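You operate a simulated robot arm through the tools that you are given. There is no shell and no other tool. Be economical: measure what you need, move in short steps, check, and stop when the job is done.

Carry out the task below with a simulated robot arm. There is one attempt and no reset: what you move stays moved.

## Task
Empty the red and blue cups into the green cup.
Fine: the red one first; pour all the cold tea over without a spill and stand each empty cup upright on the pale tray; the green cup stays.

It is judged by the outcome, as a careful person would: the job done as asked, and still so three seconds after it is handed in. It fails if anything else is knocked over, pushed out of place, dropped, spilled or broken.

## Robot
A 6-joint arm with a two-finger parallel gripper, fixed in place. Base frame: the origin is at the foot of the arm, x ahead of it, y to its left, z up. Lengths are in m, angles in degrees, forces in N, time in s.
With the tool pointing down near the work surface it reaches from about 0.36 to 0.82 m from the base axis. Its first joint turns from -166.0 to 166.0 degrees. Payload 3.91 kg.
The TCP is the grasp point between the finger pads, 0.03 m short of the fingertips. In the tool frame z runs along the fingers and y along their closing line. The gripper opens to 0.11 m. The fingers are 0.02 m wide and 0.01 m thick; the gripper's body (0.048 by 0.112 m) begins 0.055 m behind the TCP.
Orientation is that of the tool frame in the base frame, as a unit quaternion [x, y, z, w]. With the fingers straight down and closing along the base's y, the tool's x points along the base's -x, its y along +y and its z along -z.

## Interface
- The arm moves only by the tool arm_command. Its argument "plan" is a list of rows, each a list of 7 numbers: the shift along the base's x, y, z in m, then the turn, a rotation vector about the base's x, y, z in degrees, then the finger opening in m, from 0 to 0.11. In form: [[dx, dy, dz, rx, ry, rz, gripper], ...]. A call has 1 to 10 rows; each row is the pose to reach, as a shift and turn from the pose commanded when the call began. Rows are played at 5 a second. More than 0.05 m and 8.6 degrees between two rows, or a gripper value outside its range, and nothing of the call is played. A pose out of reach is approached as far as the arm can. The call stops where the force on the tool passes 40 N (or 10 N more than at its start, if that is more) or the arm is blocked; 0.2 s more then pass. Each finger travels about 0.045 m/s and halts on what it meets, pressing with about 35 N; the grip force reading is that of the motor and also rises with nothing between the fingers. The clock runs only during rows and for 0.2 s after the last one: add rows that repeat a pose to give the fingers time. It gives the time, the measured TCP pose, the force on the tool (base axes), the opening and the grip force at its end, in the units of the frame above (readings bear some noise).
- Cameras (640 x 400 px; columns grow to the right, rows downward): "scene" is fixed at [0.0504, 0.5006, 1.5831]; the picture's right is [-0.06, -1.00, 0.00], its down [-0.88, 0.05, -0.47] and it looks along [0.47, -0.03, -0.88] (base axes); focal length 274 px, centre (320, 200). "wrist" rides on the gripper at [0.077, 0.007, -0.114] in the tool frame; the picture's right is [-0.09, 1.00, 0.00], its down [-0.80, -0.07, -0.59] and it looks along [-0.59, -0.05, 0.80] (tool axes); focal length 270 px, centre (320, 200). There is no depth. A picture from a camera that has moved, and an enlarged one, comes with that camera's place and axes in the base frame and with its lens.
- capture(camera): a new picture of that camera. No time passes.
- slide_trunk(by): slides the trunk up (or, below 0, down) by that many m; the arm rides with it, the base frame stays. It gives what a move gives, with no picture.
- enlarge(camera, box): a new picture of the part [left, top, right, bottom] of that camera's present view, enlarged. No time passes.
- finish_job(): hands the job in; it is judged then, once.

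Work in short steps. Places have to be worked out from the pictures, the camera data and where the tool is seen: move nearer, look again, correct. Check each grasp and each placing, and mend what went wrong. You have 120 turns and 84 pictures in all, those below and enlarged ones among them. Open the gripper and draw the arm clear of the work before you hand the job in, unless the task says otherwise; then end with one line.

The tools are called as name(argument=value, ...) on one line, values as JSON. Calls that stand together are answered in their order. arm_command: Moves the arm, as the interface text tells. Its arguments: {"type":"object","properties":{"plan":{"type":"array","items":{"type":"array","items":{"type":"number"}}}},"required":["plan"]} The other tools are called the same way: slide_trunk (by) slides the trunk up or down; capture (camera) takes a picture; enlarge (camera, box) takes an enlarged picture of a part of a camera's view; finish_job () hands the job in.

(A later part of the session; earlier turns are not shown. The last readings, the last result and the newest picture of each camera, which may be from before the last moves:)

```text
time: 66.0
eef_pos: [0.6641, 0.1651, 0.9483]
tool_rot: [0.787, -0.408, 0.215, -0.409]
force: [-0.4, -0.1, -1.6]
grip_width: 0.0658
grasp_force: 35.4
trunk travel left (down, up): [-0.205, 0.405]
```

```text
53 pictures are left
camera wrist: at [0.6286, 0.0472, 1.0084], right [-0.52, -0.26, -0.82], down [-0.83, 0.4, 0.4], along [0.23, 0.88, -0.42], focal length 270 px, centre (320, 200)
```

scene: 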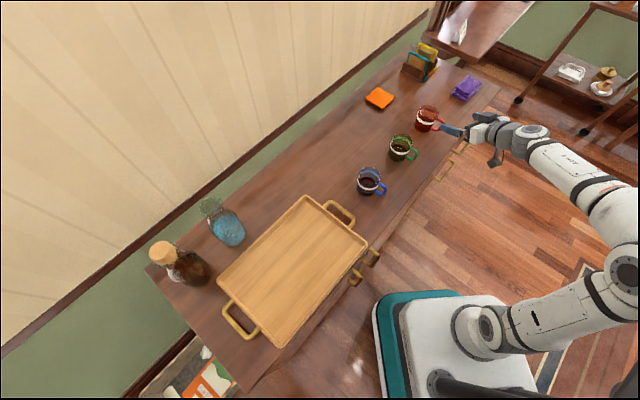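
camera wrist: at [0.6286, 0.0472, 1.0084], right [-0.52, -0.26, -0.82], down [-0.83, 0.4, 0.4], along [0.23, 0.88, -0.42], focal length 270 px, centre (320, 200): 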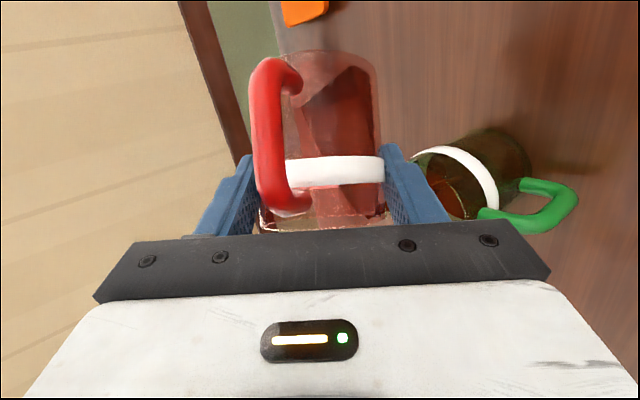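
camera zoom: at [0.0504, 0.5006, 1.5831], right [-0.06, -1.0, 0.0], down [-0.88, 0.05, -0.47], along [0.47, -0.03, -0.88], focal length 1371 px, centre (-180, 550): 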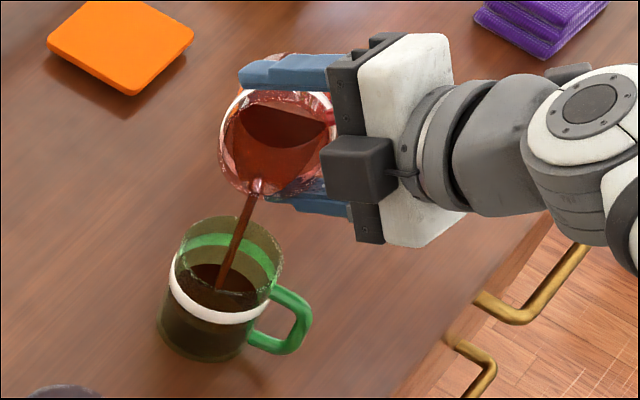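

The tea is pouring right into the centre of the green cup. Continuing from 90° to 120°.

arm_command(plan=[[-0.0006, 0.0013, 0.0005, -2.01, -1.41, 1.72, 0.04], [-0.0012, 0.0026, 0.001, -4.03, -2.82, 3.44, 0.04], [-0.0018, 0.0039, 0.0015, -6.04, -4.23, 5.16, 0.04], [-0.0024, 0.0052, 0.002, -8.05, -5.64, 6.88, 0.04], [-0.003, 0.0065, 0.0025, -10.1, -7.05, 8.6, 0.04], [-0.0036, 0.0078, 0.003, -12.1, -8.46, 10.3, 0.04], [-0.0042, 0.0091, 0.0035, -14.1, -9.87, 12.0, 0.04], [-0.0048, 0.0104, 0.004, -16.1, -11.3, 13.8, 0.04], [-0.0054, 0.0117, 0.0045, -18.1, -12.7, 15.5, 0.04], [-0.006, 0.013, 0.005, -20.1, -14.1, 17.2, 0.04]])

enlarge(camera="scene", box=[360, 90, 480, 170])

```text
time: 68.2
eef_pos: [0.6575, 0.1783, 0.9543]
tool_rot: [0.866, -0.191, 0.314, -0.34]
force: [0.1, -1.0, -1.8]
grip_width: 0.066
grasp_force: 35.0
trunk travel left (down, up): [-0.205, 0.405]
```

```text
5.00 times, centred on (420, 130) of scene
camera zoom: at [0.0504, 0.5006, 1.5831], right [-0.06, -1.0, 0.0], down [-0.88, 0.05, -0.47], along [0.47, -0.03, -0.88], focal length 1371 px, centre (-180, 550)
```

zoom: 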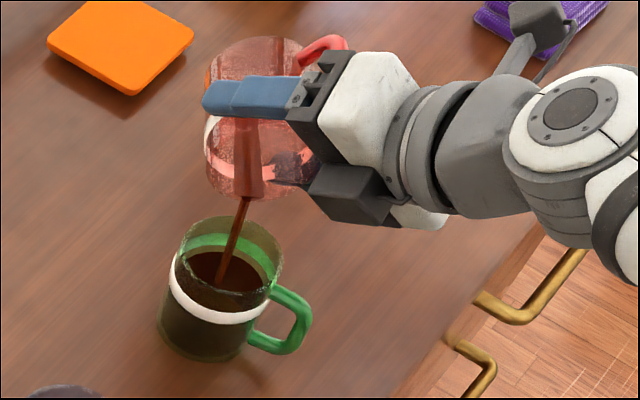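

Nearly empty and still on target. Rolling on from 120° to 150° and letting it drain.

arm_command(plan=[[-0.001, 0.0013, 0.0006, -2.68, -1.88, 2.29, 0.04], [-0.0025, 0.0027, 0.0013, -5.37, -3.76, 4.59, 0.04], [-0.0038, 0.0041, 0.002, -8.05, -5.64, 6.88, 0.04], [-0.005, 0.0055, 0.0027, -10.7, -7.52, 9.18, 0.04], [-0.0063, 0.0068, 0.0034, -13.4, -9.4, 11.5, 0.04], [-0.0076, 0.0082, 0.004, -16.1, -11.3, 13.8, 0.04], [-0.0088, 0.0096, 0.0045, -18.8, -13.2, 16.1, 0.04], [-0.0095, 0.011, 0.005, -20.1, -14.1, 17.2, 0.04], [-0.0095, 0.011, 0.005, -20.1, -14.1, 17.2, 0.04], [-0.0095, 0.011, 0.005, -20.1, -14.1, 17.2, 0.04]])

enlarge(camera="scene", box=[360, 90, 480, 170])

capture(camera="wrist")

```text
time: 70.4
eef_pos: [0.6491, 0.1889, 0.9606]
tool_rot: [0.886, 0.04, 0.389, -0.249]
force: [-0.7, -0.1, -1.9]
grip_width: 0.0656
grasp_force: 34.9
trunk travel left (down, up): [-0.205, 0.405]
```

```text
5.00 times, centred on (420, 130) of scene
camera zoom: at [0.0504, 0.5006, 1.5831], right [-0.06, -1.0, 0.0], down [-0.88, 0.05, -0.47], along [0.47, -0.03, -0.88], focal length 1371 px, centre (-180, 550)
```

zoom: 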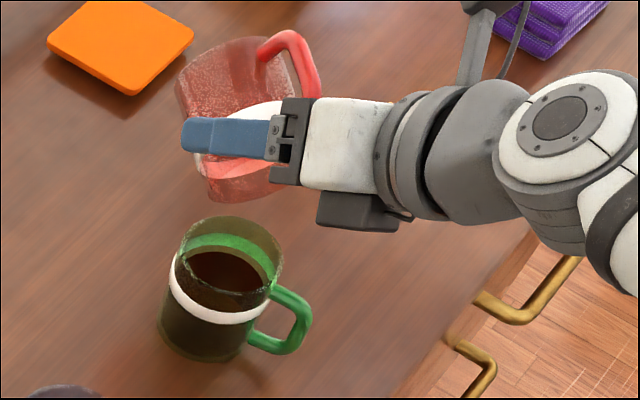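

```text
50 pictures are left
camera wrist: at [0.628, 0.1201, 1.0765], right [0.2, -0.86, -0.47], down [-0.97, -0.12, -0.2], along [0.12, 0.5, -0.86], focal length 270 px, centre (320, 200)
```

wrist: 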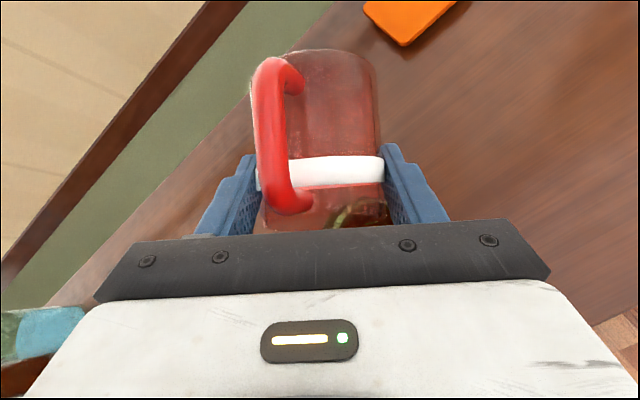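

Red is empty and no drops are outside. I'll roll it back upright while rising.

arm_command(plan=[[0, -0.002, 0.006, 5.03, 3.52, -4.3, 0.04], [0.001, -0.004, 0.012, 10.1, 7.05, -8.6, 0.04], [0.002, -0.006, 0.018, 15.1, 10.6, -12.9, 0.04], [0.003, -0.008, 0.024, 20.1, 14.1, -17.2, 0.04], [0.004, -0.01, 0.03, 25.2, 17.6, -21.5, 0.04], [0.005, -0.012, 0.036, 30.2, 21.2, -25.8, 0.04], [0.006, -0.014, 0.04, 35.2, 24.7, -30.1, 0.04], [0.007, -0.016, 0.04, 40.3, 28.2, -34.4, 0.04], [0.008, -0.018, 0.04, 45.3, 31.7, -38.7, 0.04], [0.008, -0.02, 0.04, 50.3, 35.2, -43, 0.04]])

arm_command(plan=[[0, -0.002, 0, 5.03, 3.52, -4.3, 0.04], [0.001, -0.004, 0, 10.1, 7.05, -8.6, 0.04], [0.002, -0.006, 0, 15.1, 10.6, -12.9, 0.04], [0.003, -0.008, 0, 20.1, 14.1, -17.2, 0.04], [0.004, -0.01, 0, 25.2, 17.6, -21.5, 0.04], [0.005, -0.012, 0, 30.2, 21.2, -25.8, 0.04], [0.006, -0.014, 0, 35.2, 24.7, -30.1, 0.04], [0.007, -0.016, 0, 40.3, 28.2, -34.4, 0.04], [0.008, -0.018, 0, 45.3, 31.7, -38.7, 0.04], [0.008, -0.02, 0, 50.3, 35.2, -43, 0.04]])

enlarge(camera="scene", box=[340, 70, 500, 190])

```text
time: 72.6
eef_pos: [0.657, 0.1686, 0.9978]
tool_rot: [0.726, -0.509, 0.158, -0.434]
force: [-0.3, -0.6, -1.2]
grip_width: 0.0655
grasp_force: 35.3
trunk travel left (down, up): [-0.205, 0.405]
```

```text
time: 74.8
eef_pos: [0.6662, 0.1495, 0.9994]
tool_rot: [-0.267, 0.847, 0.138, 0.44]
force: [-0.3, 0.1, -2.1]
grip_width: 0.0652
grasp_force: 35.0
trunk travel left (down, up): [-0.205, 0.405]
```

```text
3.33 times, centred on (420, 130) of scene
camera zoom: at [0.0504, 0.5006, 1.5831], right [-0.06, -1.0, 0.0], down [-0.88, 0.05, -0.47], along [0.47, -0.03, -0.88], focal length 914 px, centre (-13, 433)
```

zoom: 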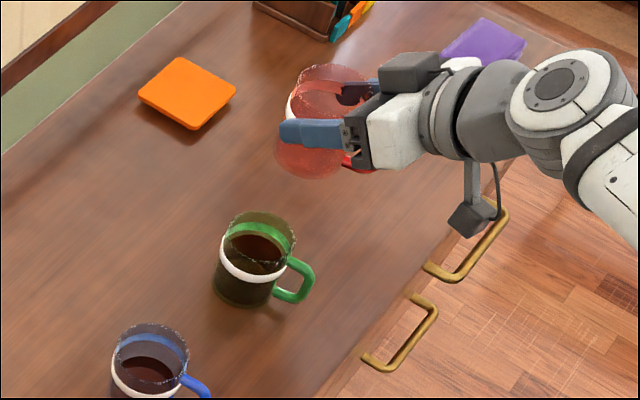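

Red is upright and empty. I'll carry it in an arc, high over the blue cup, towards the tray while yawing the tool.

arm_command(plan=[[-0.01, 0.0335, 0.005, 0, 0, 1.5, 0.04], [-0.0226, 0.067, 0.01, 0, 0, 3, 0.04], [-0.036, 0.0985, 0.02, 0, 0, 4.5, 0.04], [-0.0515, 0.129, 0.02, 0, 0, 6, 0.04], [-0.0687, 0.16, 0.02, 0, 0, 7.5, 0.04], [-0.087, 0.189, 0.02, 0, 0, 9, 0.04], [-0.106, 0.217, 0.02, 0, 0, 10.5, 0.04], [-0.127, 0.2435, 0.02, 0, 0, 12, 0.04], [-0.15, 0.27, 0.02, 0, 0, 13.5, 0.04], [-0.1735, 0.294, 0.02, 0, 0, 15, 0.04]])

```text
time: 77.0
eef_pos: [0.4964, 0.4345, 1.0153]
tool_rot: [-0.378, 0.802, 0.199, 0.418]
force: [0.2, 0.6, -1.4]
grip_width: 0.0603
grasp_force: 34.8
out of reach, approached as far as the arm can: row 10
trunk travel left (down, up): [-0.205, 0.405]
```

Grip width has dropped to 0.060, so I'll check the cup in the fingers before going on.

capture(camera="wrist")

capture(camera="scene")

```text
48 pictures are left
camera wrist: at [0.4037, 0.3327, 1.0172], right [-0.74, 0.67, 0.07], down [0.04, -0.07, 1.0], along [0.68, 0.74, 0.02], focal length 270 px, centre (320, 200)
```

wrist: 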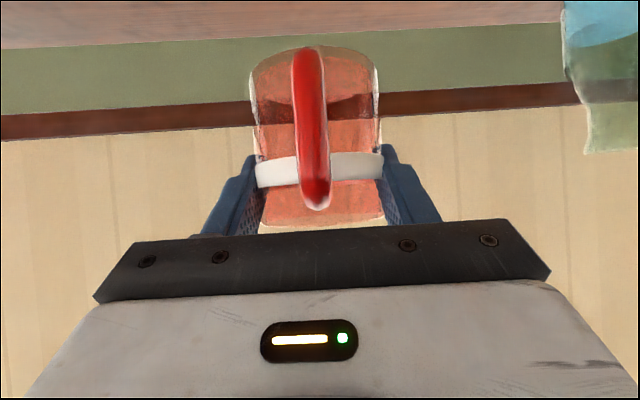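

```text
47 pictures are left
```

scene: 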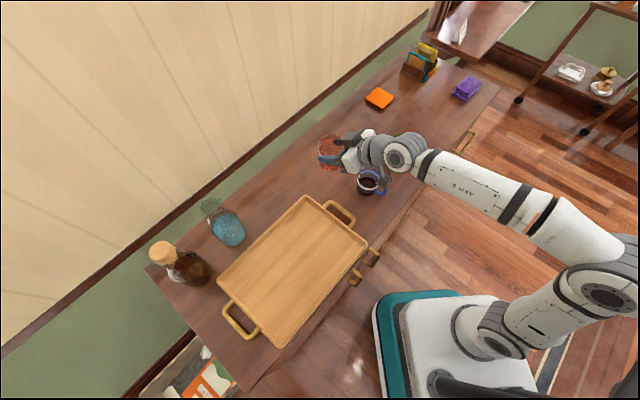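

enlarge(camera="scene", box=[290, 110, 410, 210])

enlarge(camera="wrist", box=[190, 30, 450, 240])

```text
4.00 times, centred on (350, 160) of scene
camera zoom: at [0.0504, 0.5006, 1.5831], right [-0.06, -1.0, 0.0], down [-0.88, 0.05, -0.47], along [0.47, -0.03, -0.88], focal length 1097 px, centre (200, 360)
```

zoom: 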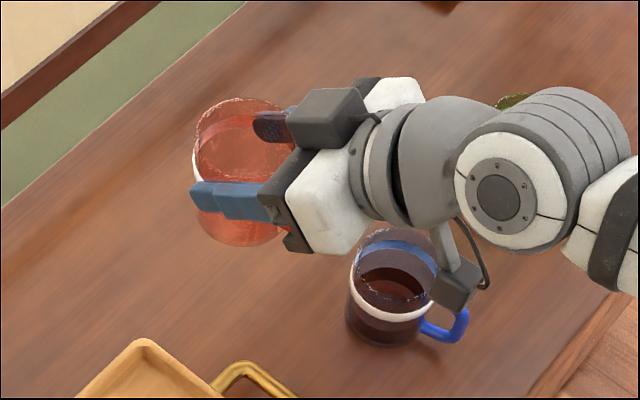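

```text
1.90 times, centred on (320, 135) of wrist
camera zoom: at [0.4037, 0.3327, 1.0172], right [-0.74, 0.67, 0.07], down [0.04, -0.07, 1.0], along [0.68, 0.74, 0.02], focal length 515 px, centre (320, 324)
```

zoom: 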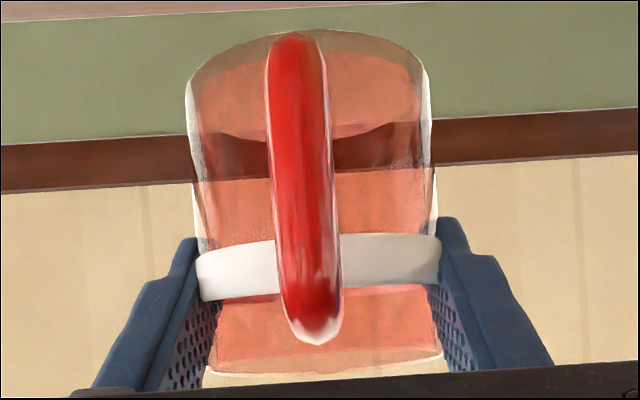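

The cup rotated slightly about its own axis in the grip and settled, probably onto a facet, but it is still upright and held. I'll continue the arc to above the tray, yawing the tool with the arm.

arm_command(plan=[[-0.0244, 0.0245, 0, 0, 0, 3, 0.04], [-0.05, 0.0475, 0, 0, 0, 6, 0.04], [-0.0768, 0.0691, 0, 0, 0, 9, 0.04], [-0.1046, 0.0892, 0, 0, 0, 12, 0.04], [-0.1334, 0.1077, 0, 0, 0, 15, 0.04], [-0.1631, 0.1247, 0, 0, 0, 18, 0.04]])

```text
time: 78.4
eef_pos: [0.3413, 0.5536, 1.0128]
tool_rot: [-0.498, 0.733, 0.262, 0.382]
force: [0.2, -0.1, -1.4]
grip_width: 0.0602
grasp_force: 34.8
out of reach, approached as far as the arm can: row 3, 4, 5, 6
trunk travel left (down, up): [-0.205, 0.405]
```

It's close, with only a small residual: the wrist is limited at this height and short radius. I'll move toward a tray spot further out, near (0.24, 0.64), at a lower height.

arm_command(plan=[[0, 0, -0.02, 0, 0, 0, 0.04], [-0.01, 0.01, -0.04, 0, 0, 0, 0.04], [-0.035, 0.03, -0.05, 0, 0, 0, 0.04], [-0.06, 0.047, -0.05, 0, 0, 0, 0.04], [-0.085, 0.063, -0.05, 0, 0, 0, 0.04], [-0.103, 0.076, -0.05, 0, 0, 0, 0.04], [-0.103, 0.076, -0.05, 0, 0, 0, 0.04]])

capture(camera="scene")

capture(camera="wrist")

```text
time: 80.0
eef_pos: [0.3236, 0.5734, 0.9477]
tool_rot: [-0.5, 0.733, 0.263, 0.38]
force: [0.4, 0.6, -1.7]
grip_width: 0.0604
grasp_force: 35.4
out of reach, approached as far as the arm can: row 3, 4, 5, 6, 7
trunk travel left (down, up): [-0.205, 0.405]
```

```text
44 pictures are left
```

scene: 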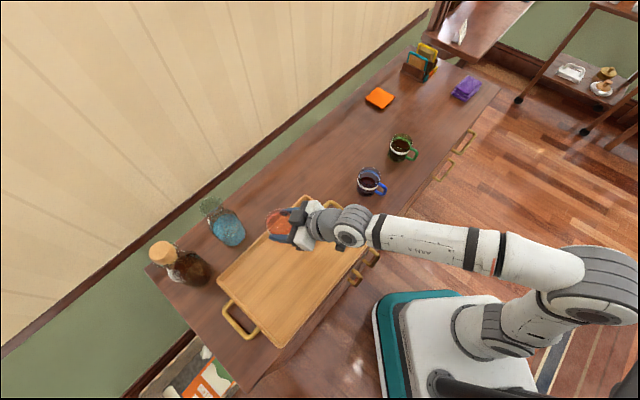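

```text
43 pictures are left
camera wrist: at [0.2671, 0.4486, 0.9492], right [-0.91, 0.41, 0.08], down [0.06, -0.05, 1.0], along [0.41, 0.91, 0.03], focal length 270 px, centre (320, 200)
```

wrist: 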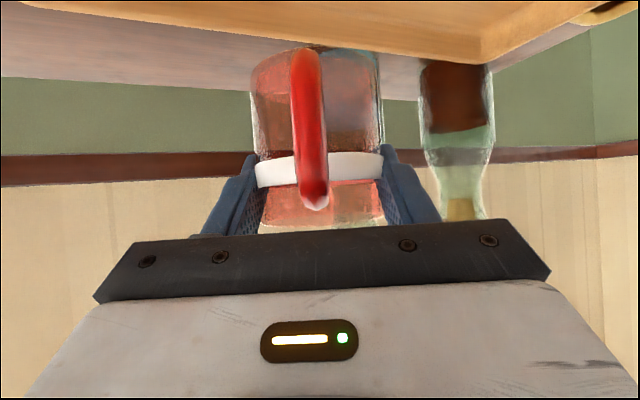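

The arm stalls in azimuth near 60°. I'll test whether turning the tool yaw back frees the motion.

arm_command(plan=[[0, 0, 0, 0, 0, -4, 0.04], [0, 0, 0, 0, 0, -8, 0.04], [-0.01, 0.007, 0, 0, 0, -12, 0.04], [-0.02, 0.014, 0, 0, 0, -16, 0.04], [-0.03, 0.02, 0, 0, 0, -20, 0.04], [-0.04, 0.026, 0, 0, 0, -24, 0.04], [-0.04, 0.026, 0, 0, 0, -24, 0.04]])

```text
time: 81.6
eef_pos: [0.3728, 0.5458, 0.9095]
tool_rot: [-0.375, 0.781, 0.283, 0.411]
force: [-0.5, -0.1, -1.2]
grip_width: 0.0604
grasp_force: 35.2
out of reach, approached as far as the arm can: row 1, 2, 3, 4, 5, 6, 7
trunk travel left (down, up): [-0.205, 0.405]
```

Turning yaw back made it worse, so the tool must lead the arm's azimuth. I'll yaw forward to 80°, level, and ease back.

arm_command(plan=[[0, 0, 0.01, -1.8, -1.36, 6.15, 0.04], [-0.005, 0.004, 0.02, -3.6, -2.73, 12.3, 0.04], [-0.015, 0.01, 0.03, -5.4, -4.1, 18.4, 0.04], [-0.025, 0.017, 0.03, -7.2, -5.46, 24.6, 0.04], [-0.033, 0.024, 0.03, -7.2, -5.46, 24.6, 0.04], [-0.033, 0.024, 0.03, -7.2, -5.46, 24.6, 0.04]])

```text
time: 83.0
eef_pos: [0.3367, 0.5732, 0.941]
tool_rot: [-0.571, 0.679, 0.296, 0.354]
force: [-1.2, 0.0, -1.3]
grip_width: 0.0605
grasp_force: 34.7
trunk travel left (down, up): [-0.205, 0.405]
```

That pose tracks exactly. Continuing to above the tray spot with 15° more yaw.

arm_command(plan=[[-0.02, 0.01, 0, 0, 0, 3, 0.04], [-0.04, 0.02, 0, 0, 0, 6, 0.04], [-0.06, 0.03, 0, 0, 0, 9, 0.04], [-0.08, 0.039, 0, 0, 0, 12, 0.04], [-0.097, 0.047, 0, 0, 0, 15, 0.04], [-0.097, 0.047, 0, 0, 0, 15, 0.04]])

enlarge(camera="scene", box=[190, 170, 390, 350])

capture(camera="wrist")

```text
time: 84.4
eef_pos: [0.2392, 0.6217, 0.9412]
tool_rot: [0.656, -0.598, -0.339, -0.311]
force: [-0.2, 0.2, -1.8]
grip_width: 0.0604
grasp_force: 35.2
trunk travel left (down, up): [-0.205, 0.405]
```

```text
2.22 times, centred on (290, 260) of scene
camera zoom: at [0.0504, 0.5006, 1.5831], right [-0.06, -1.0, 0.0], down [-0.88, 0.05, -0.47], along [0.47, -0.03, -0.88], focal length 610 px, centre (387, 67)
```

zoom: 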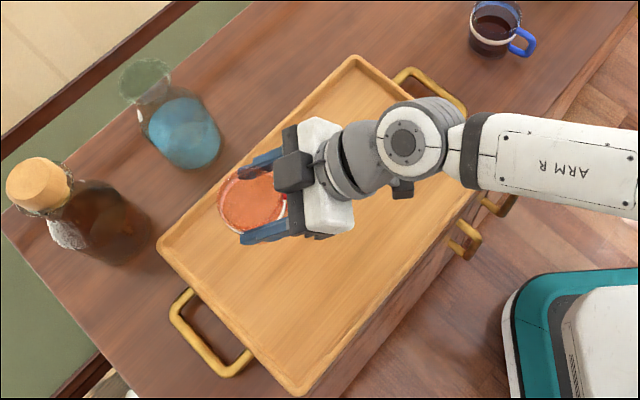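

```text
41 pictures are left
camera wrist: at [0.2455, 0.4848, 0.9426], right [-1.0, -0.04, 0.07], down [0.07, -0.02, 1.0], along [-0.04, 1.0, 0.02], focal length 270 px, centre (320, 200)
```

wrist: 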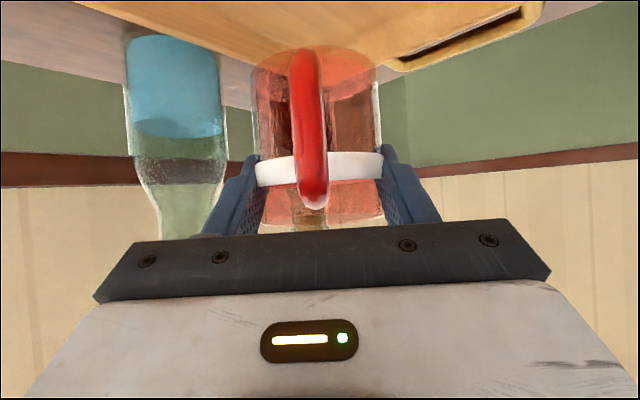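

The cup is over the tray. Lowering most of the way, then in small steps watching the force.

arm_command(plan=[[0, 0, -0.015, 0, 0, 0, 0.04], [0, 0, -0.03, 0, 0, 0, 0.04], [0, 0, -0.045, 0, 0, 0, 0.04], [0, 0, -0.055, 0, 0, 0, 0.04], [0, 0, -0.055, 0, 0, 0, 0.04]])

capture(camera="wrist")

```text
time: 85.6
eef_pos: [0.2402, 0.6222, 0.8859]
tool_rot: [0.655, -0.598, -0.34, -0.312]
force: [0.3, 0.1, -0.2]
grip_width: 0.0606
grasp_force: 35.4
trunk travel left (down, up): [-0.205, 0.405]
```

```text
40 pictures are left
camera wrist: at [0.2462, 0.4838, 0.8881], right [-1.0, -0.04, 0.07], down [0.07, -0.02, 1.0], along [-0.04, 1.0, 0.02], focal length 270 px, centre (320, 200)
```

wrist: 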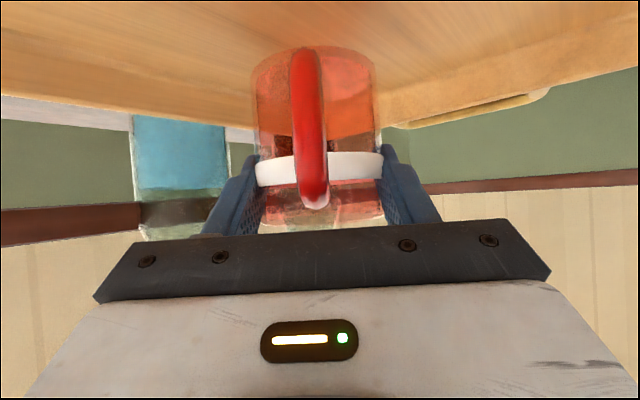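

arm_command(plan=[[0, 0, -0.002, 0, 0, 0, 0.04], [0, 0, -0.004, 0, 0, 0, 0.04], [0, 0, -0.004, 0, 0, 0, 0.04]])

enlarge(camera="wrist", box=[200, 0, 440, 150])

```text
time: 86.4
eef_pos: [0.2402, 0.6205, 0.8817]
tool_rot: [0.655, -0.598, -0.34, -0.312]
force: [0.3, -0.1, -2.5]
grip_width: 0.0604
grasp_force: 34.6
trunk travel left (down, up): [-0.205, 0.405]
```

```text
2.67 times, centred on (320, 75) of wrist
camera zoom: at [0.2469, 0.4831, 0.8844], right [-1.0, -0.04, 0.07], down [0.07, -0.02, 1.0], along [-0.04, 1.0, 0.02], focal length 721 px, centre (320, 533)
```

zoom: 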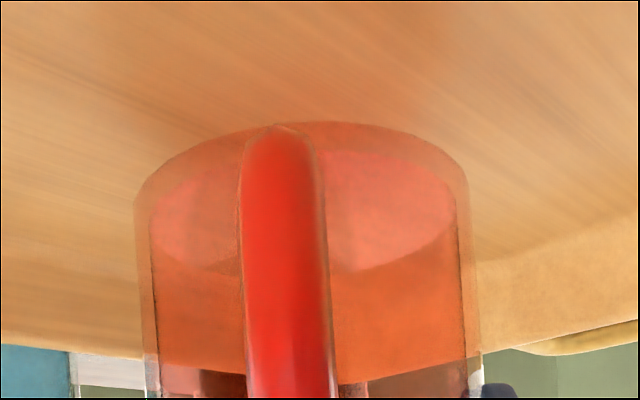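

Still hanging free, with the cup bottom near z≈0.82. Continuing down in 2 mm steps.

arm_command(plan=[[0, 0, -0.002, 0, 0, 0, 0.04], [0, 0, -0.004, 0, 0, 0, 0.04], [0, 0, -0.005, 0, 0, 0, 0.04], [0, 0, -0.005, 0, 0, 0, 0.04]])

arm_command(plan=[[0, 0, -0.001, 0, 0, 0, 0.04], [0, 0, -0.002, 0, 0, 0, 0.04], [0, 0, -0.002, 0, 0, 0, 0.04]])

```text
time: 87.4
eef_pos: [0.2411, 0.6201, 0.8778]
tool_rot: [0.655, -0.598, -0.34, -0.312]
force: [0.1, -0.2, -1.9]
grip_width: 0.0605
grasp_force: 34.7
trunk travel left (down, up): [-0.205, 0.405]
```

```text
time: 88.2
eef_pos: [0.2416, 0.6191, 0.8769]
tool_rot: [0.656, -0.598, -0.34, -0.312]
force: [-0.6, -0.1, -1.8]
grip_width: 0.0603
grasp_force: 35.3
trunk travel left (down, up): [-0.205, 0.405]
```

arm_command(plan=[[0, 0, -0.001, 0, 0, 0, 0.04], [0, 0, -0.002, 0, 0, 0, 0.04], [0, 0, -0.003, 0, 0, 0, 0.04], [0, 0, -0.003, 0, 0, 0, 0.04]])

enlarge(camera="wrist", box=[200, 0, 440, 150])

```text
time: 89.2
eef_pos: [0.2414, 0.6194, 0.8718]
tool_rot: [0.655, -0.598, -0.34, -0.312]
force: [0.2, 0.2, -1.7]
grip_width: 0.0604
grasp_force: 35.0
trunk travel left (down, up): [-0.205, 0.405]
```

```text
2.67 times, centred on (320, 75) of wrist
camera zoom: at [0.2474, 0.4826, 0.875], right [-1.0, -0.04, 0.07], down [0.07, -0.02, 1.0], along [-0.04, 1.0, 0.02], focal length 721 px, centre (320, 533)
```

zoom: 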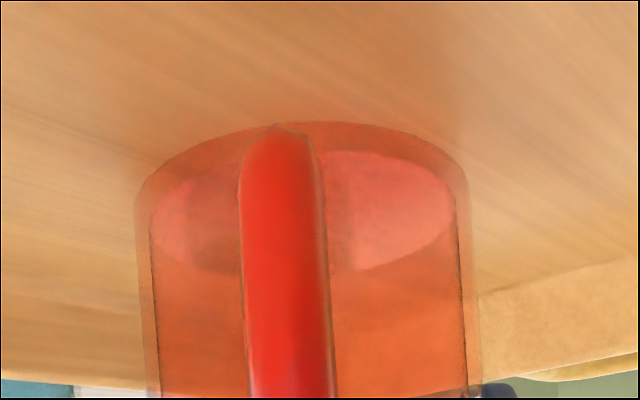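

No contact yet (TCP 0.872). I'll keep going in fine steps.

arm_command(plan=[[0, 0, -0.001, 0, 0, 0, 0.04], [0, 0, -0.002, 0, 0, 0, 0.04], [0, 0, -0.003, 0, 0, 0, 0.04], [0, 0, -0.003, 0, 0, 0, 0.04]])

arm_command(plan=[[0, 0, -0.001, 0, 0, 0, 0.04], [0, 0, -0.002, 0, 0, 0, 0.04], [0, 0, -0.002, 0, 0, 0, 0.04]])

```text
time: 90.2
eef_pos: [0.24, 0.6206, 0.8716]
tool_rot: [0.656, -0.597, -0.341, -0.311]
force: [1.1, 0.2, -0.1]
grip_width: 0.0604
grasp_force: 35.1
trunk travel left (down, up): [-0.205, 0.405]
```

```text
time: 91.0
eef_pos: [0.24, 0.6197, 0.87]
tool_rot: [0.654, -0.598, -0.341, -0.314]
force: [-0.3, 3.2, 15.5]
grip_width: 0.0602
grasp_force: 35.3
trunk travel left (down, up): [-0.205, 0.405]
```

Contact at 15 N. I'll ease up about 1.5 mm and open the fingers.

arm_command(plan=[[0, 0, 0.0015, 0, 0, 0, 0.04], [0, 0, 0.0015, 0, 0, 0, 0.055], [0, 0, 0.0015, 0, 0, 0, 0.065], [0, 0, 0.0015, 0, 0, 0, 0.08], [0, 0, 0.0015, 0, 0, 0, 0.1], [0, 0, 0.0015, 0, 0, 0, 0.11], [0, 0, 0.0015, 0, 0, 0, 0.11], [0, 0, 0.0015, 0, 0, 0, 0.11]])

capture(camera="wrist")

enlarge(camera="scene", box=[220, 200, 340, 290])

```text
time: 92.8
eef_pos: [0.24, 0.6182, 0.8705]
tool_rot: [0.655, -0.598, -0.34, -0.313]
force: [-0.7, 0.2, -0.6]
grip_width: 0.1099
grasp_force: 0.1
trunk travel left (down, up): [-0.205, 0.405]
```

```text
37 pictures are left
camera wrist: at [0.2469, 0.482, 0.8718], right [-1.0, -0.04, 0.07], down [0.07, -0.02, 1.0], along [-0.04, 1.0, 0.02], focal length 270 px, centre (320, 200)
```

wrist: 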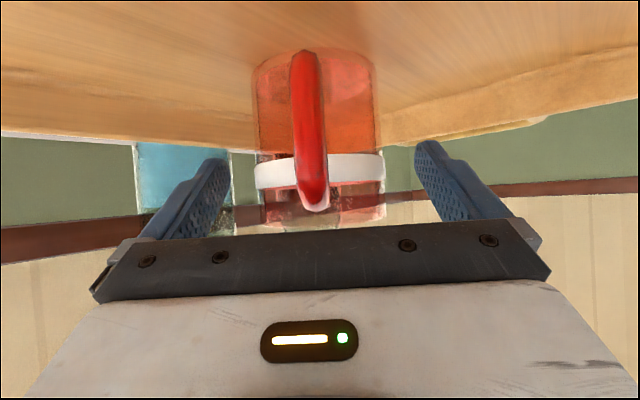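

```text
4.44 times, centred on (280, 245) of scene
camera zoom: at [0.0504, 0.5006, 1.5831], right [-0.06, -1.0, 0.0], down [-0.88, 0.05, -0.47], along [0.47, -0.03, -0.88], focal length 1219 px, centre (498, 0)
```

zoom: 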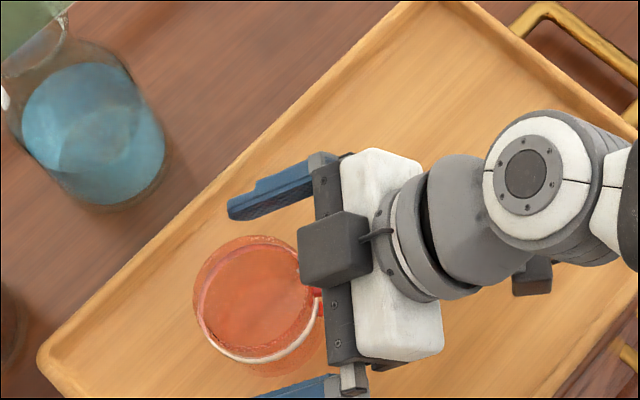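

Red stands upright on the tray, empty. I'll back the fingers straight off along the tool axis.

arm_command(plan=[[0.001, -0.016, 0.008, 0, 0, 0, 0.11], [0.003, -0.033, 0.018, 0, 0, 0, 0.11], [0.004, -0.05, 0.03, 0, 0, 0, 0.11], [0.006, -0.07, 0.045, 0, 0, 0, 0.11], [0.008, -0.09, 0.06, 0, 0, 0, 0.11], [0.01, -0.11, 0.08, 0, 0, 0, 0.11], [0.01, -0.11, 0.1, 0, 0, 0, 0.11]])

capture(camera="scene")

```text
time: 94.4
eef_pos: [0.2517, 0.5097, 0.9694]
tool_rot: [0.656, -0.598, -0.34, -0.311]
force: [-0.3, -0.7, 0.7]
grip_width: 0.1099
grasp_force: 0.0
trunk travel left (down, up): [-0.205, 0.405]
```

```text
35 pictures are left
```

scene: 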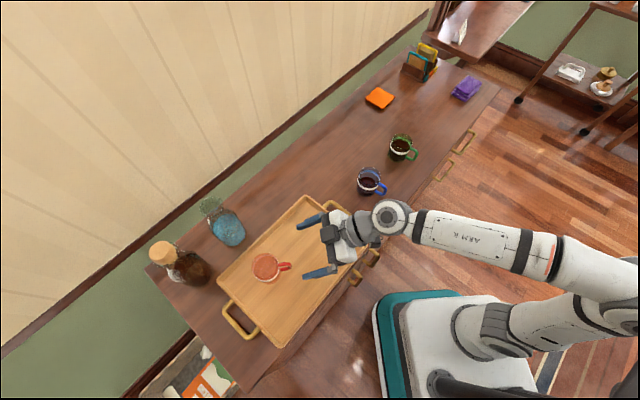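

Clean release. Now I'll swing to the blue cup's standoff at azimuth 45°, staying high.

arm_command(plan=[[0.016, -0.027, 0.002, 0, 0, -5, 0.11], [0.033, -0.055, 0.004, 0, 0, -10, 0.11], [0.049, -0.082, 0.006, 0, 0, -15, 0.11], [0.065, -0.11, 0.008, 0, 0, -20, 0.11], [0.082, -0.137, 0.01, 0, 0, -25, 0.11], [0.098, -0.165, 0.01, 0, 0, -30, 0.11], [0.114, -0.192, 0.01, 0, 0, -35, 0.11], [0.13, -0.22, 0.01, 0, 0, -40, 0.11], [0.147, -0.247, 0.01, 0, 0, -45, 0.11], [0.163, -0.275, 0.01, 0, 0, -50, 0.11]])

capture(camera="wrist")

```text
time: 96.6
eef_pos: [0.4149, 0.2348, 0.9807]
tool_rot: [-0.34, 0.819, 0.176, 0.427]
force: [-0.2, 0.7, 0.1]
grip_width: 0.1101
grasp_force: 0.0
trunk travel left (down, up): [-0.205, 0.405]
```

```text
34 pictures are left
camera wrist: at [0.3136, 0.1426, 0.9835], right [-0.67, 0.74, 0.07], down [0.03, -0.07, 1.0], along [0.74, 0.67, 0.02], focal length 270 px, centre (320, 200)
```

wrist: 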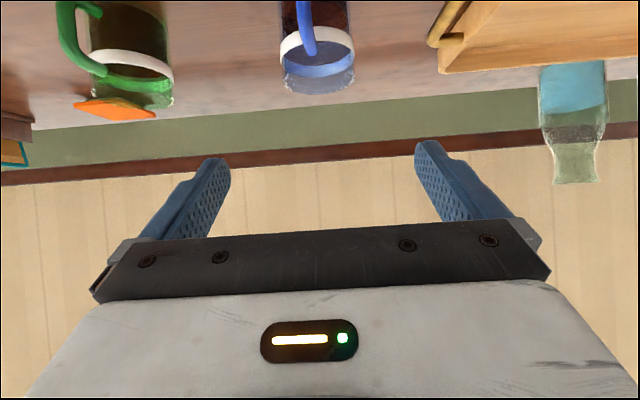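

Blue is aligned with the gripper. Lowering to grasp height at the standoff and checking alignment.

arm_command(plan=[[0, 0, -0.03, 0, 0, 0, 0.11], [0, 0, -0.06, 0, 0, 0, 0.11], [0, 0, -0.09, 0, 0, 0, 0.11], [0, 0, -0.118, 0, 0, 0, 0.11], [0, 0, -0.118, 0, 0, 0, 0.11]])

capture(camera="wrist")

enlarge(camera="scene", box=[330, 130, 450, 210])

```text
time: 97.8
eef_pos: [0.4127, 0.2337, 0.8618]
tool_rot: [-0.34, 0.819, 0.176, 0.427]
force: [0.2, -0.2, 0.5]
grip_width: 0.1099
grasp_force: 0.0
trunk travel left (down, up): [-0.205, 0.405]
```

```text
33 pictures are left
camera wrist: at [0.3115, 0.1414, 0.8641], right [-0.67, 0.74, 0.07], down [0.03, -0.07, 1.0], along [0.74, 0.67, 0.02], focal length 270 px, centre (320, 200)
```

wrist: 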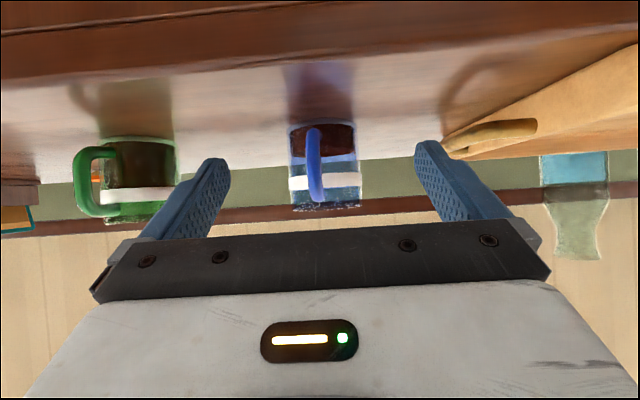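

```text
5.00 times, centred on (390, 170) of scene
camera zoom: at [0.0504, 0.5006, 1.5831], right [-0.06, -1.0, 0.0], down [-0.88, 0.05, -0.47], along [0.47, -0.03, -0.88], focal length 1371 px, centre (-30, 350)
```

zoom: 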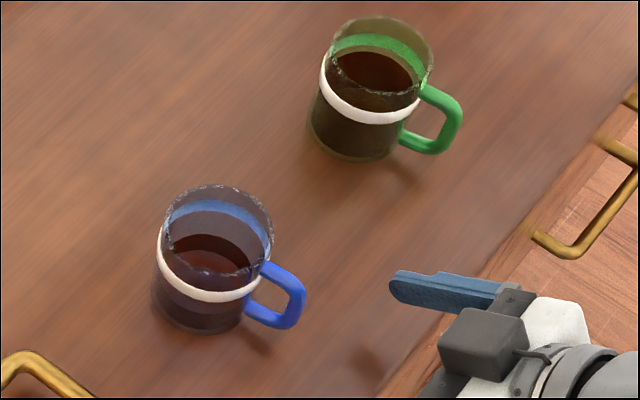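

Blue is at about (0.499, 0.318), within 2 mm of the tool line. Advancing 0.112 m around it.

arm_command(plan=[[0.016, 0.016, 0, 0, 0, 0, 0.11], [0.032, 0.032, 0, 0, 0, 0, 0.11], [0.048, 0.047, 0, 0, 0, 0, 0.11], [0.064, 0.062, 0, 0, 0, 0, 0.11], [0.08, 0.078, 0, 0, 0, 0, 0.11], [0.08, 0.078, 0, 0, 0, 0, 0.11]])

capture(camera="wrist")

```text
time: 99.2
eef_pos: [0.494, 0.3136, 0.8611]
tool_rot: [-0.341, 0.818, 0.177, 0.427]
force: [0.7, 0.8, 0.3]
grip_width: 0.1101
grasp_force: 0.0
trunk travel left (down, up): [-0.205, 0.405]
```

```text
31 pictures are left
camera wrist: at [0.3924, 0.2215, 0.8632], right [-0.67, 0.74, 0.07], down [0.03, -0.07, 1.0], along [0.74, 0.67, 0.02], focal length 270 px, centre (320, 200)
```

wrist: 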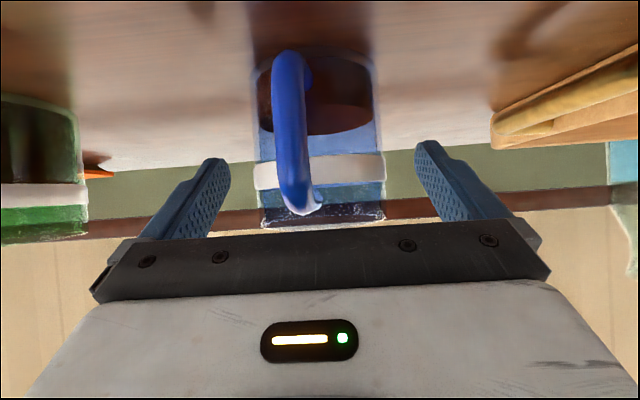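

Centred, with the handle clear below the palm. Closing on the blue cup.

arm_command(plan=[[0, 0, 0, 0, 0, 0, 0.09], [0, 0, 0, 0, 0, 0, 0.07], [0, 0, 0, 0, 0, 0, 0.05], [0, 0, 0, 0, 0, 0, 0.04], [0, 0, 0, 0, 0, 0, 0.04], [0, 0, 0, 0, 0, 0, 0.04], [0, 0, 0, 0, 0, 0, 0.04], [0, 0, 0, 0, 0, 0, 0.04]])

capture(camera="wrist")

```text
time: 101.0
eef_pos: [0.4934, 0.3135, 0.8617]
tool_rot: [-0.34, 0.819, 0.176, 0.427]
force: [0.7, 0.5, 1.7]
grip_width: 0.0601
grasp_force: 34.7
trunk travel left (down, up): [-0.205, 0.405]
```

```text
30 pictures are left
camera wrist: at [0.3921, 0.2213, 0.8634], right [-0.67, 0.74, 0.07], down [0.03, -0.07, 1.0], along [0.74, 0.67, 0.02], focal length 270 px, centre (320, 200)
```

wrist: 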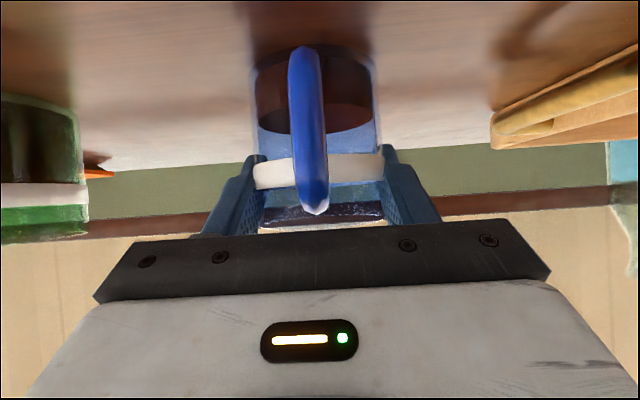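

Blue settled firmly on its flats with the handle straight back. Lifting gently.

arm_command(plan=[[0, 0, 0.005, 0, 0, 0, 0.04], [0, 0, 0.015, 0, 0, 0, 0.04], [0, 0, 0.03, 0, 0, 0, 0.04], [0, 0, 0.047, 0, 0, 0, 0.04], [0, 0, 0.065, 0, 0, 0, 0.04], [0, 0, 0.083, 0, 0, 0, 0.04], [0, 0, 0.1, 0, 0, 0, 0.04], [0, 0, 0.117, 0, 0, 0, 0.04], [0, 0, 0.13, 0, 0, 0, 0.04], [0, 0, 0.138, 0, 0, 0, 0.04]])

capture(camera="scene")

```text
time: 103.2
eef_pos: [0.492, 0.3121, 1.0002]
tool_rot: [-0.34, 0.819, 0.176, 0.427]
force: [-0.7, 0.2, -0.3]
grip_width: 0.0607
grasp_force: 35.2
trunk travel left (down, up): [-0.205, 0.405]
```

```text
29 pictures are left
```

scene: 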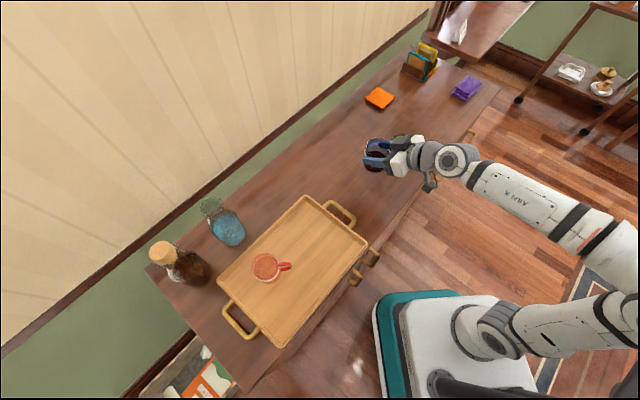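

Blue is up and level. Carrying it slowly, high over to the right side of the green cup.

arm_command(plan=[[0.003, -0.003, 0, 0, 0, -0.5, 0.04], [0.01, -0.0095, 0, 0, 0, -1, 0.04], [0.02, -0.019, 0, 0, 0, -1.5, 0.04], [0.0315, -0.03, 0, 0, 0, -2, 0.04], [0.043, -0.041, 0, 0, 0, -2.5, 0.04], [0.0545, -0.052, 0, 0, 0, -3, 0.04], [0.066, -0.063, 0, 0, 0, -3.5, 0.04], [0.0775, -0.074, 0, 0, 0, -4, 0.04], [0.089, -0.0845, 0, 0, 0, -4.5, 0.04], [0.1, -0.095, 0, 0, 0, -5, 0.04]])

arm_command(plan=[[0.01, -0.0095, 0, 0, 0, -1, 0.04], [0.0205, -0.0195, 0, 0, 0, -2, 0.04], [0.031, -0.0295, 0, 0, 0, -3, 0.04], [0.041, -0.039, 0, 0, 0, -4, 0.04], [0.051, -0.048, 0, 0, 0, -5, 0.04], [0.059, -0.056, 0, 0, 0, -5, 0.04], [0.065, -0.062, 0, 0, 0, -5, 0.04], [0.069, -0.0655, 0, 0, 0, -5, 0.04], [0.069, -0.0655, 0, 0, 0, -5, 0.04]])

enlarge(camera="scene", box=[350, 90, 510, 190])

capture(camera="wrist")

```text
time: 105.4
eef_pos: [0.5945, 0.2184, 0.9986]
tool_rot: [-0.305, 0.833, 0.158, 0.434]
force: [0.6, -0.1, -1.2]
grip_width: 0.0603
grasp_force: 35.1
trunk travel left (down, up): [-0.205, 0.405]
```

```text
time: 107.4
eef_pos: [0.6635, 0.1522, 0.9989]
tool_rot: [-0.268, 0.846, 0.138, 0.441]
force: [0.2, -0.4, -2.1]
grip_width: 0.0603
grasp_force: 35.0
trunk travel left (down, up): [-0.205, 0.405]
```

```text
4.00 times, centred on (430, 140) of scene
camera zoom: at [0.0504, 0.5006, 1.5831], right [-0.06, -1.0, 0.0], down [-0.88, 0.05, -0.47], along [0.47, -0.03, -0.88], focal length 1097 px, centre (-120, 440)
```

zoom: 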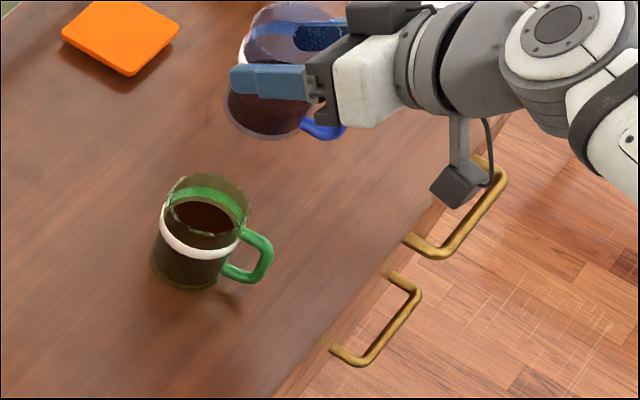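

```text
27 pictures are left
camera wrist: at [0.5474, 0.0789, 1.001], right [-0.53, 0.84, 0.07], down [0.02, -0.07, 1.0], along [0.85, 0.53, 0.02], focal length 270 px, centre (320, 200)
```

wrist: 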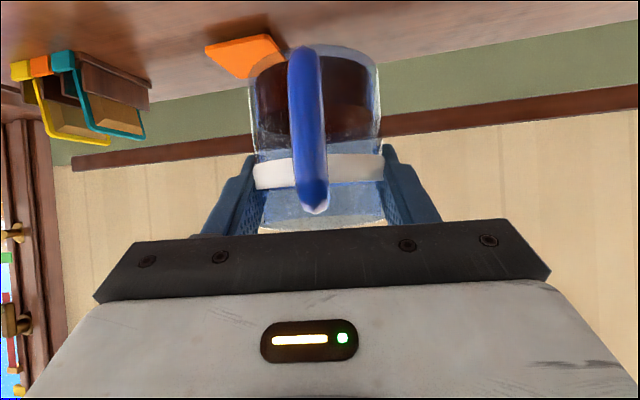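

Same pre-pour spot as before. Rolling the first 60°.

arm_command(plan=[[0, 0, -0.004, -4.03, -2.82, 3.44, 0.04], [0, 0, -0.008, -8.05, -5.64, 6.88, 0.04], [0, 0, -0.012, -12.1, -8.46, 10.3, 0.04], [0, 0.001, -0.016, -16.1, -11.3, 13.8, 0.04], [-0.001, 0.001, -0.02, -20.1, -14.1, 17.2, 0.04], [-0.001, 0.001, -0.024, -24.2, -16.9, 20.6, 0.04], [-0.0015, 0.0015, -0.028, -28.2, -19.7, 24.1, 0.04], [-0.002, 0.002, -0.033, -32.2, -22.6, 27.5, 0.04], [-0.0025, 0.002, -0.037, -36.2, -25.4, 31, 0.04], [-0.0025, 0.002, -0.041, -40.3, -28.2, 34.4, 0.04]])

enlarge(camera="scene", box=[360, 90, 480, 170])

```text
time: 109.6
eef_pos: [0.659, 0.1545, 0.9588]
tool_rot: [0.656, -0.597, 0.1, -0.451]
force: [0.2, 0.4, -2.1]
grip_width: 0.0605
grasp_force: 35.0
trunk travel left (down, up): [-0.205, 0.405]
```

```text
5.00 times, centred on (420, 130) of scene
camera zoom: at [0.0504, 0.5006, 1.5831], right [-0.06, -1.0, 0.0], down [-0.88, 0.05, -0.47], along [0.47, -0.03, -0.88], focal length 1371 px, centre (-180, 550)
```

zoom: 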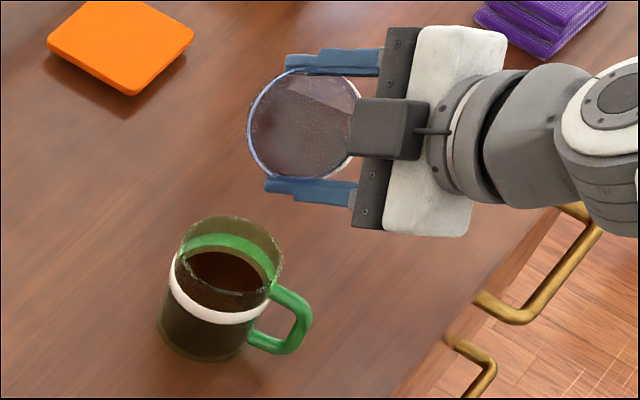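

Identical to the red pour. Rolling slowly from 60° to 90°.

arm_command(plan=[[0.0004, 0.0012, -0.0009, -2.01, -1.41, 1.72, 0.04], [0.0008, 0.0024, -0.0018, -4.03, -2.82, 3.44, 0.04], [0.0012, 0.0036, -0.0027, -6.04, -4.23, 5.16, 0.04], [0.0016, 0.0048, -0.0036, -8.05, -5.64, 6.88, 0.04], [0.002, 0.006, -0.0045, -10.1, -7.05, 8.6, 0.04], [0.0024, 0.0072, -0.0054, -12.1, -8.46, 10.3, 0.04], [0.0028, 0.0084, -0.0063, -14.1, -9.87, 12.0, 0.04], [0.0032, 0.0096, -0.0072, -16.1, -11.3, 13.8, 0.04], [0.0036, 0.0108, -0.0081, -18.1, -12.7, 15.5, 0.04], [0.004, 0.012, -0.009, -20.1, -14.1, 17.2, 0.04]])

enlarge(camera="scene", box=[360, 90, 480, 170])

```text
time: 111.8
eef_pos: [0.666, 0.1667, 0.9494]
tool_rot: [0.787, -0.408, 0.214, -0.409]
force: [-0.3, -0.3, -2.2]
grip_width: 0.0602
grasp_force: 35.3
trunk travel left (down, up): [-0.205, 0.405]
```

```text
5.00 times, centred on (420, 130) of scene
camera zoom: at [0.0504, 0.5006, 1.5831], right [-0.06, -1.0, 0.0], down [-0.88, 0.05, -0.47], along [0.47, -0.03, -0.88], focal length 1371 px, centre (-180, 550)
```

zoom: 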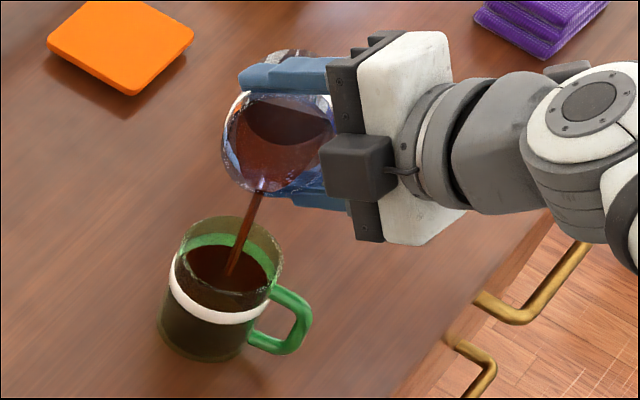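

The stream is inside. Continuing in a half-step so I can check the green level.

arm_command(plan=[[-0.001, 0.0015, 0.0005, -2.01, -1.41, 1.72, 0.04], [-0.002, 0.003, 0.001, -4.03, -2.82, 3.44, 0.04], [-0.003, 0.0045, 0.0015, -6.04, -4.23, 5.16, 0.04], [-0.004, 0.006, 0.002, -8.05, -5.64, 6.88, 0.04], [-0.005, 0.0075, 0.0025, -10.1, -7.05, 8.6, 0.04]])

enlarge(camera="scene", box=[360, 90, 480, 170])

```text
time: 113.0
eef_pos: [0.6594, 0.1735, 0.9522]
tool_rot: [0.834, -0.302, 0.265, -0.377]
force: [-0.9, 0.8, -2.2]
grip_width: 0.0604
grasp_force: 34.6
trunk travel left (down, up): [-0.205, 0.405]
```

```text
5.00 times, centred on (420, 130) of scene
camera zoom: at [0.0504, 0.5006, 1.5831], right [-0.06, -1.0, 0.0], down [-0.88, 0.05, -0.47], along [0.47, -0.03, -0.88], focal length 1371 px, centre (-180, 550)
```

zoom: 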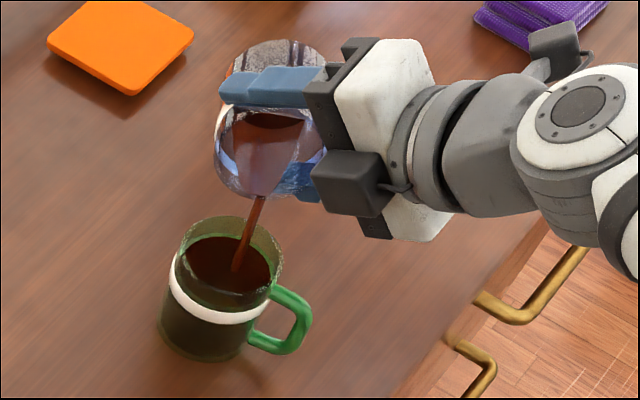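

Level is fine, with room left. Continuing to 120°.

arm_command(plan=[[-0.0006, 0.0015, 0.0005, -2.01, -1.41, 1.72, 0.04], [-0.0012, 0.003, 0.001, -4.03, -2.82, 3.44, 0.04], [-0.0018, 0.0045, 0.0015, -6.04, -4.23, 5.16, 0.04], [-0.0024, 0.006, 0.002, -8.05, -5.64, 6.88, 0.04], [-0.003, 0.0075, 0.0025, -10.1, -7.05, 8.6, 0.04], [-0.003, 0.0075, 0.0025, -10.1, -7.05, 8.6, 0.04]])

enlarge(camera="scene", box=[360, 90, 480, 170])

```text
time: 114.4
eef_pos: [0.6568, 0.1814, 0.9557]
tool_rot: [0.867, -0.19, 0.313, -0.339]
force: [-0.1, -0.3, -2.3]
grip_width: 0.0601
grasp_force: 34.7
trunk travel left (down, up): [-0.205, 0.405]
```

```text
5.00 times, centred on (420, 130) of scene
camera zoom: at [0.0504, 0.5006, 1.5831], right [-0.06, -1.0, 0.0], down [-0.88, 0.05, -0.47], along [0.47, -0.03, -0.88], focal length 1371 px, centre (-180, 550)
```

zoom: 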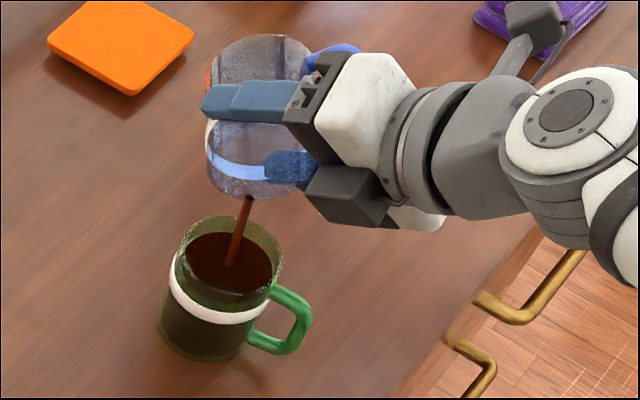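

Last drops now; rolling on to 150° and holding.

arm_command(plan=[[-0.001, 0.0013, 0.0006, -2.68, -1.88, 2.29, 0.04], [-0.0022, 0.0025, 0.0013, -5.37, -3.76, 4.59, 0.04], [-0.0033, 0.0037, 0.002, -8.05, -5.64, 6.88, 0.04], [-0.0044, 0.0049, 0.0027, -10.7, -7.52, 9.18, 0.04], [-0.0055, 0.006, 0.0034, -13.4, -9.4, 11.5, 0.04], [-0.0067, 0.0071, 0.004, -16.1, -11.3, 13.8, 0.04], [-0.0078, 0.0082, 0.0045, -18.8, -13.2, 16.1, 0.04], [-0.0085, 0.009, 0.005, -20.1, -14.1, 17.2, 0.04], [-0.0085, 0.009, 0.005, -20.1, -14.1, 17.2, 0.04], [-0.0085, 0.009, 0.005, -20.1, -14.1, 17.2, 0.04]])

enlarge(camera="scene", box=[360, 90, 480, 170])

enlarge(camera="wrist", box=[200, 30, 440, 240])

```text
time: 116.6
eef_pos: [0.6497, 0.1914, 0.9593]
tool_rot: [0.886, 0.039, 0.39, -0.248]
force: [-0.6, -0.5, -1.7]
grip_width: 0.0605
grasp_force: 35.5
trunk travel left (down, up): [-0.205, 0.405]
```

```text
5.00 times, centred on (420, 130) of scene
camera zoom: at [0.0504, 0.5006, 1.5831], right [-0.06, -1.0, 0.0], down [-0.88, 0.05, -0.47], along [0.47, -0.03, -0.88], focal length 1371 px, centre (-180, 550)
```

zoom: 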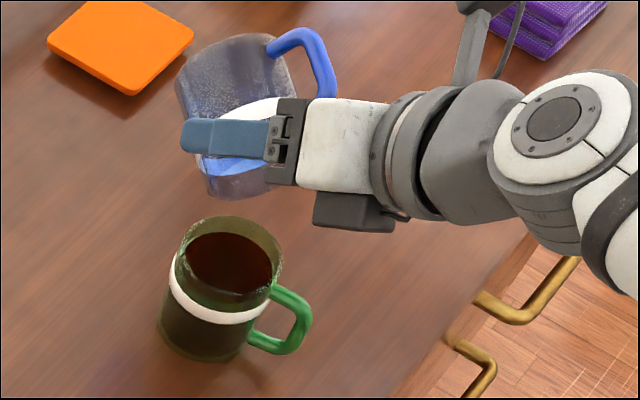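

```text
1.90 times, centred on (320, 135) of wrist
camera zoom: at [0.6283, 0.1225, 1.0762], right [0.2, -0.86, -0.47], down [-0.97, -0.12, -0.2], along [0.12, 0.5, -0.86], focal length 515 px, centre (320, 324)
```

zoom: 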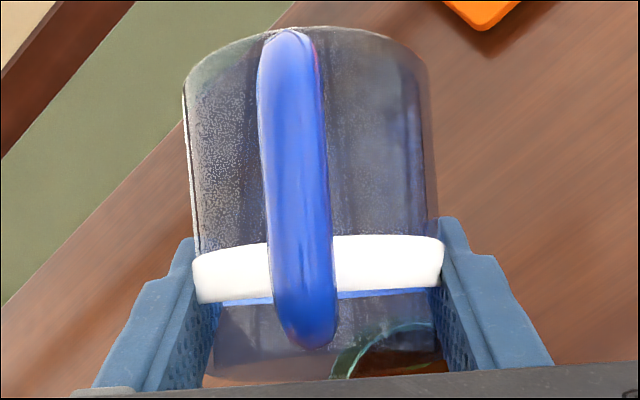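

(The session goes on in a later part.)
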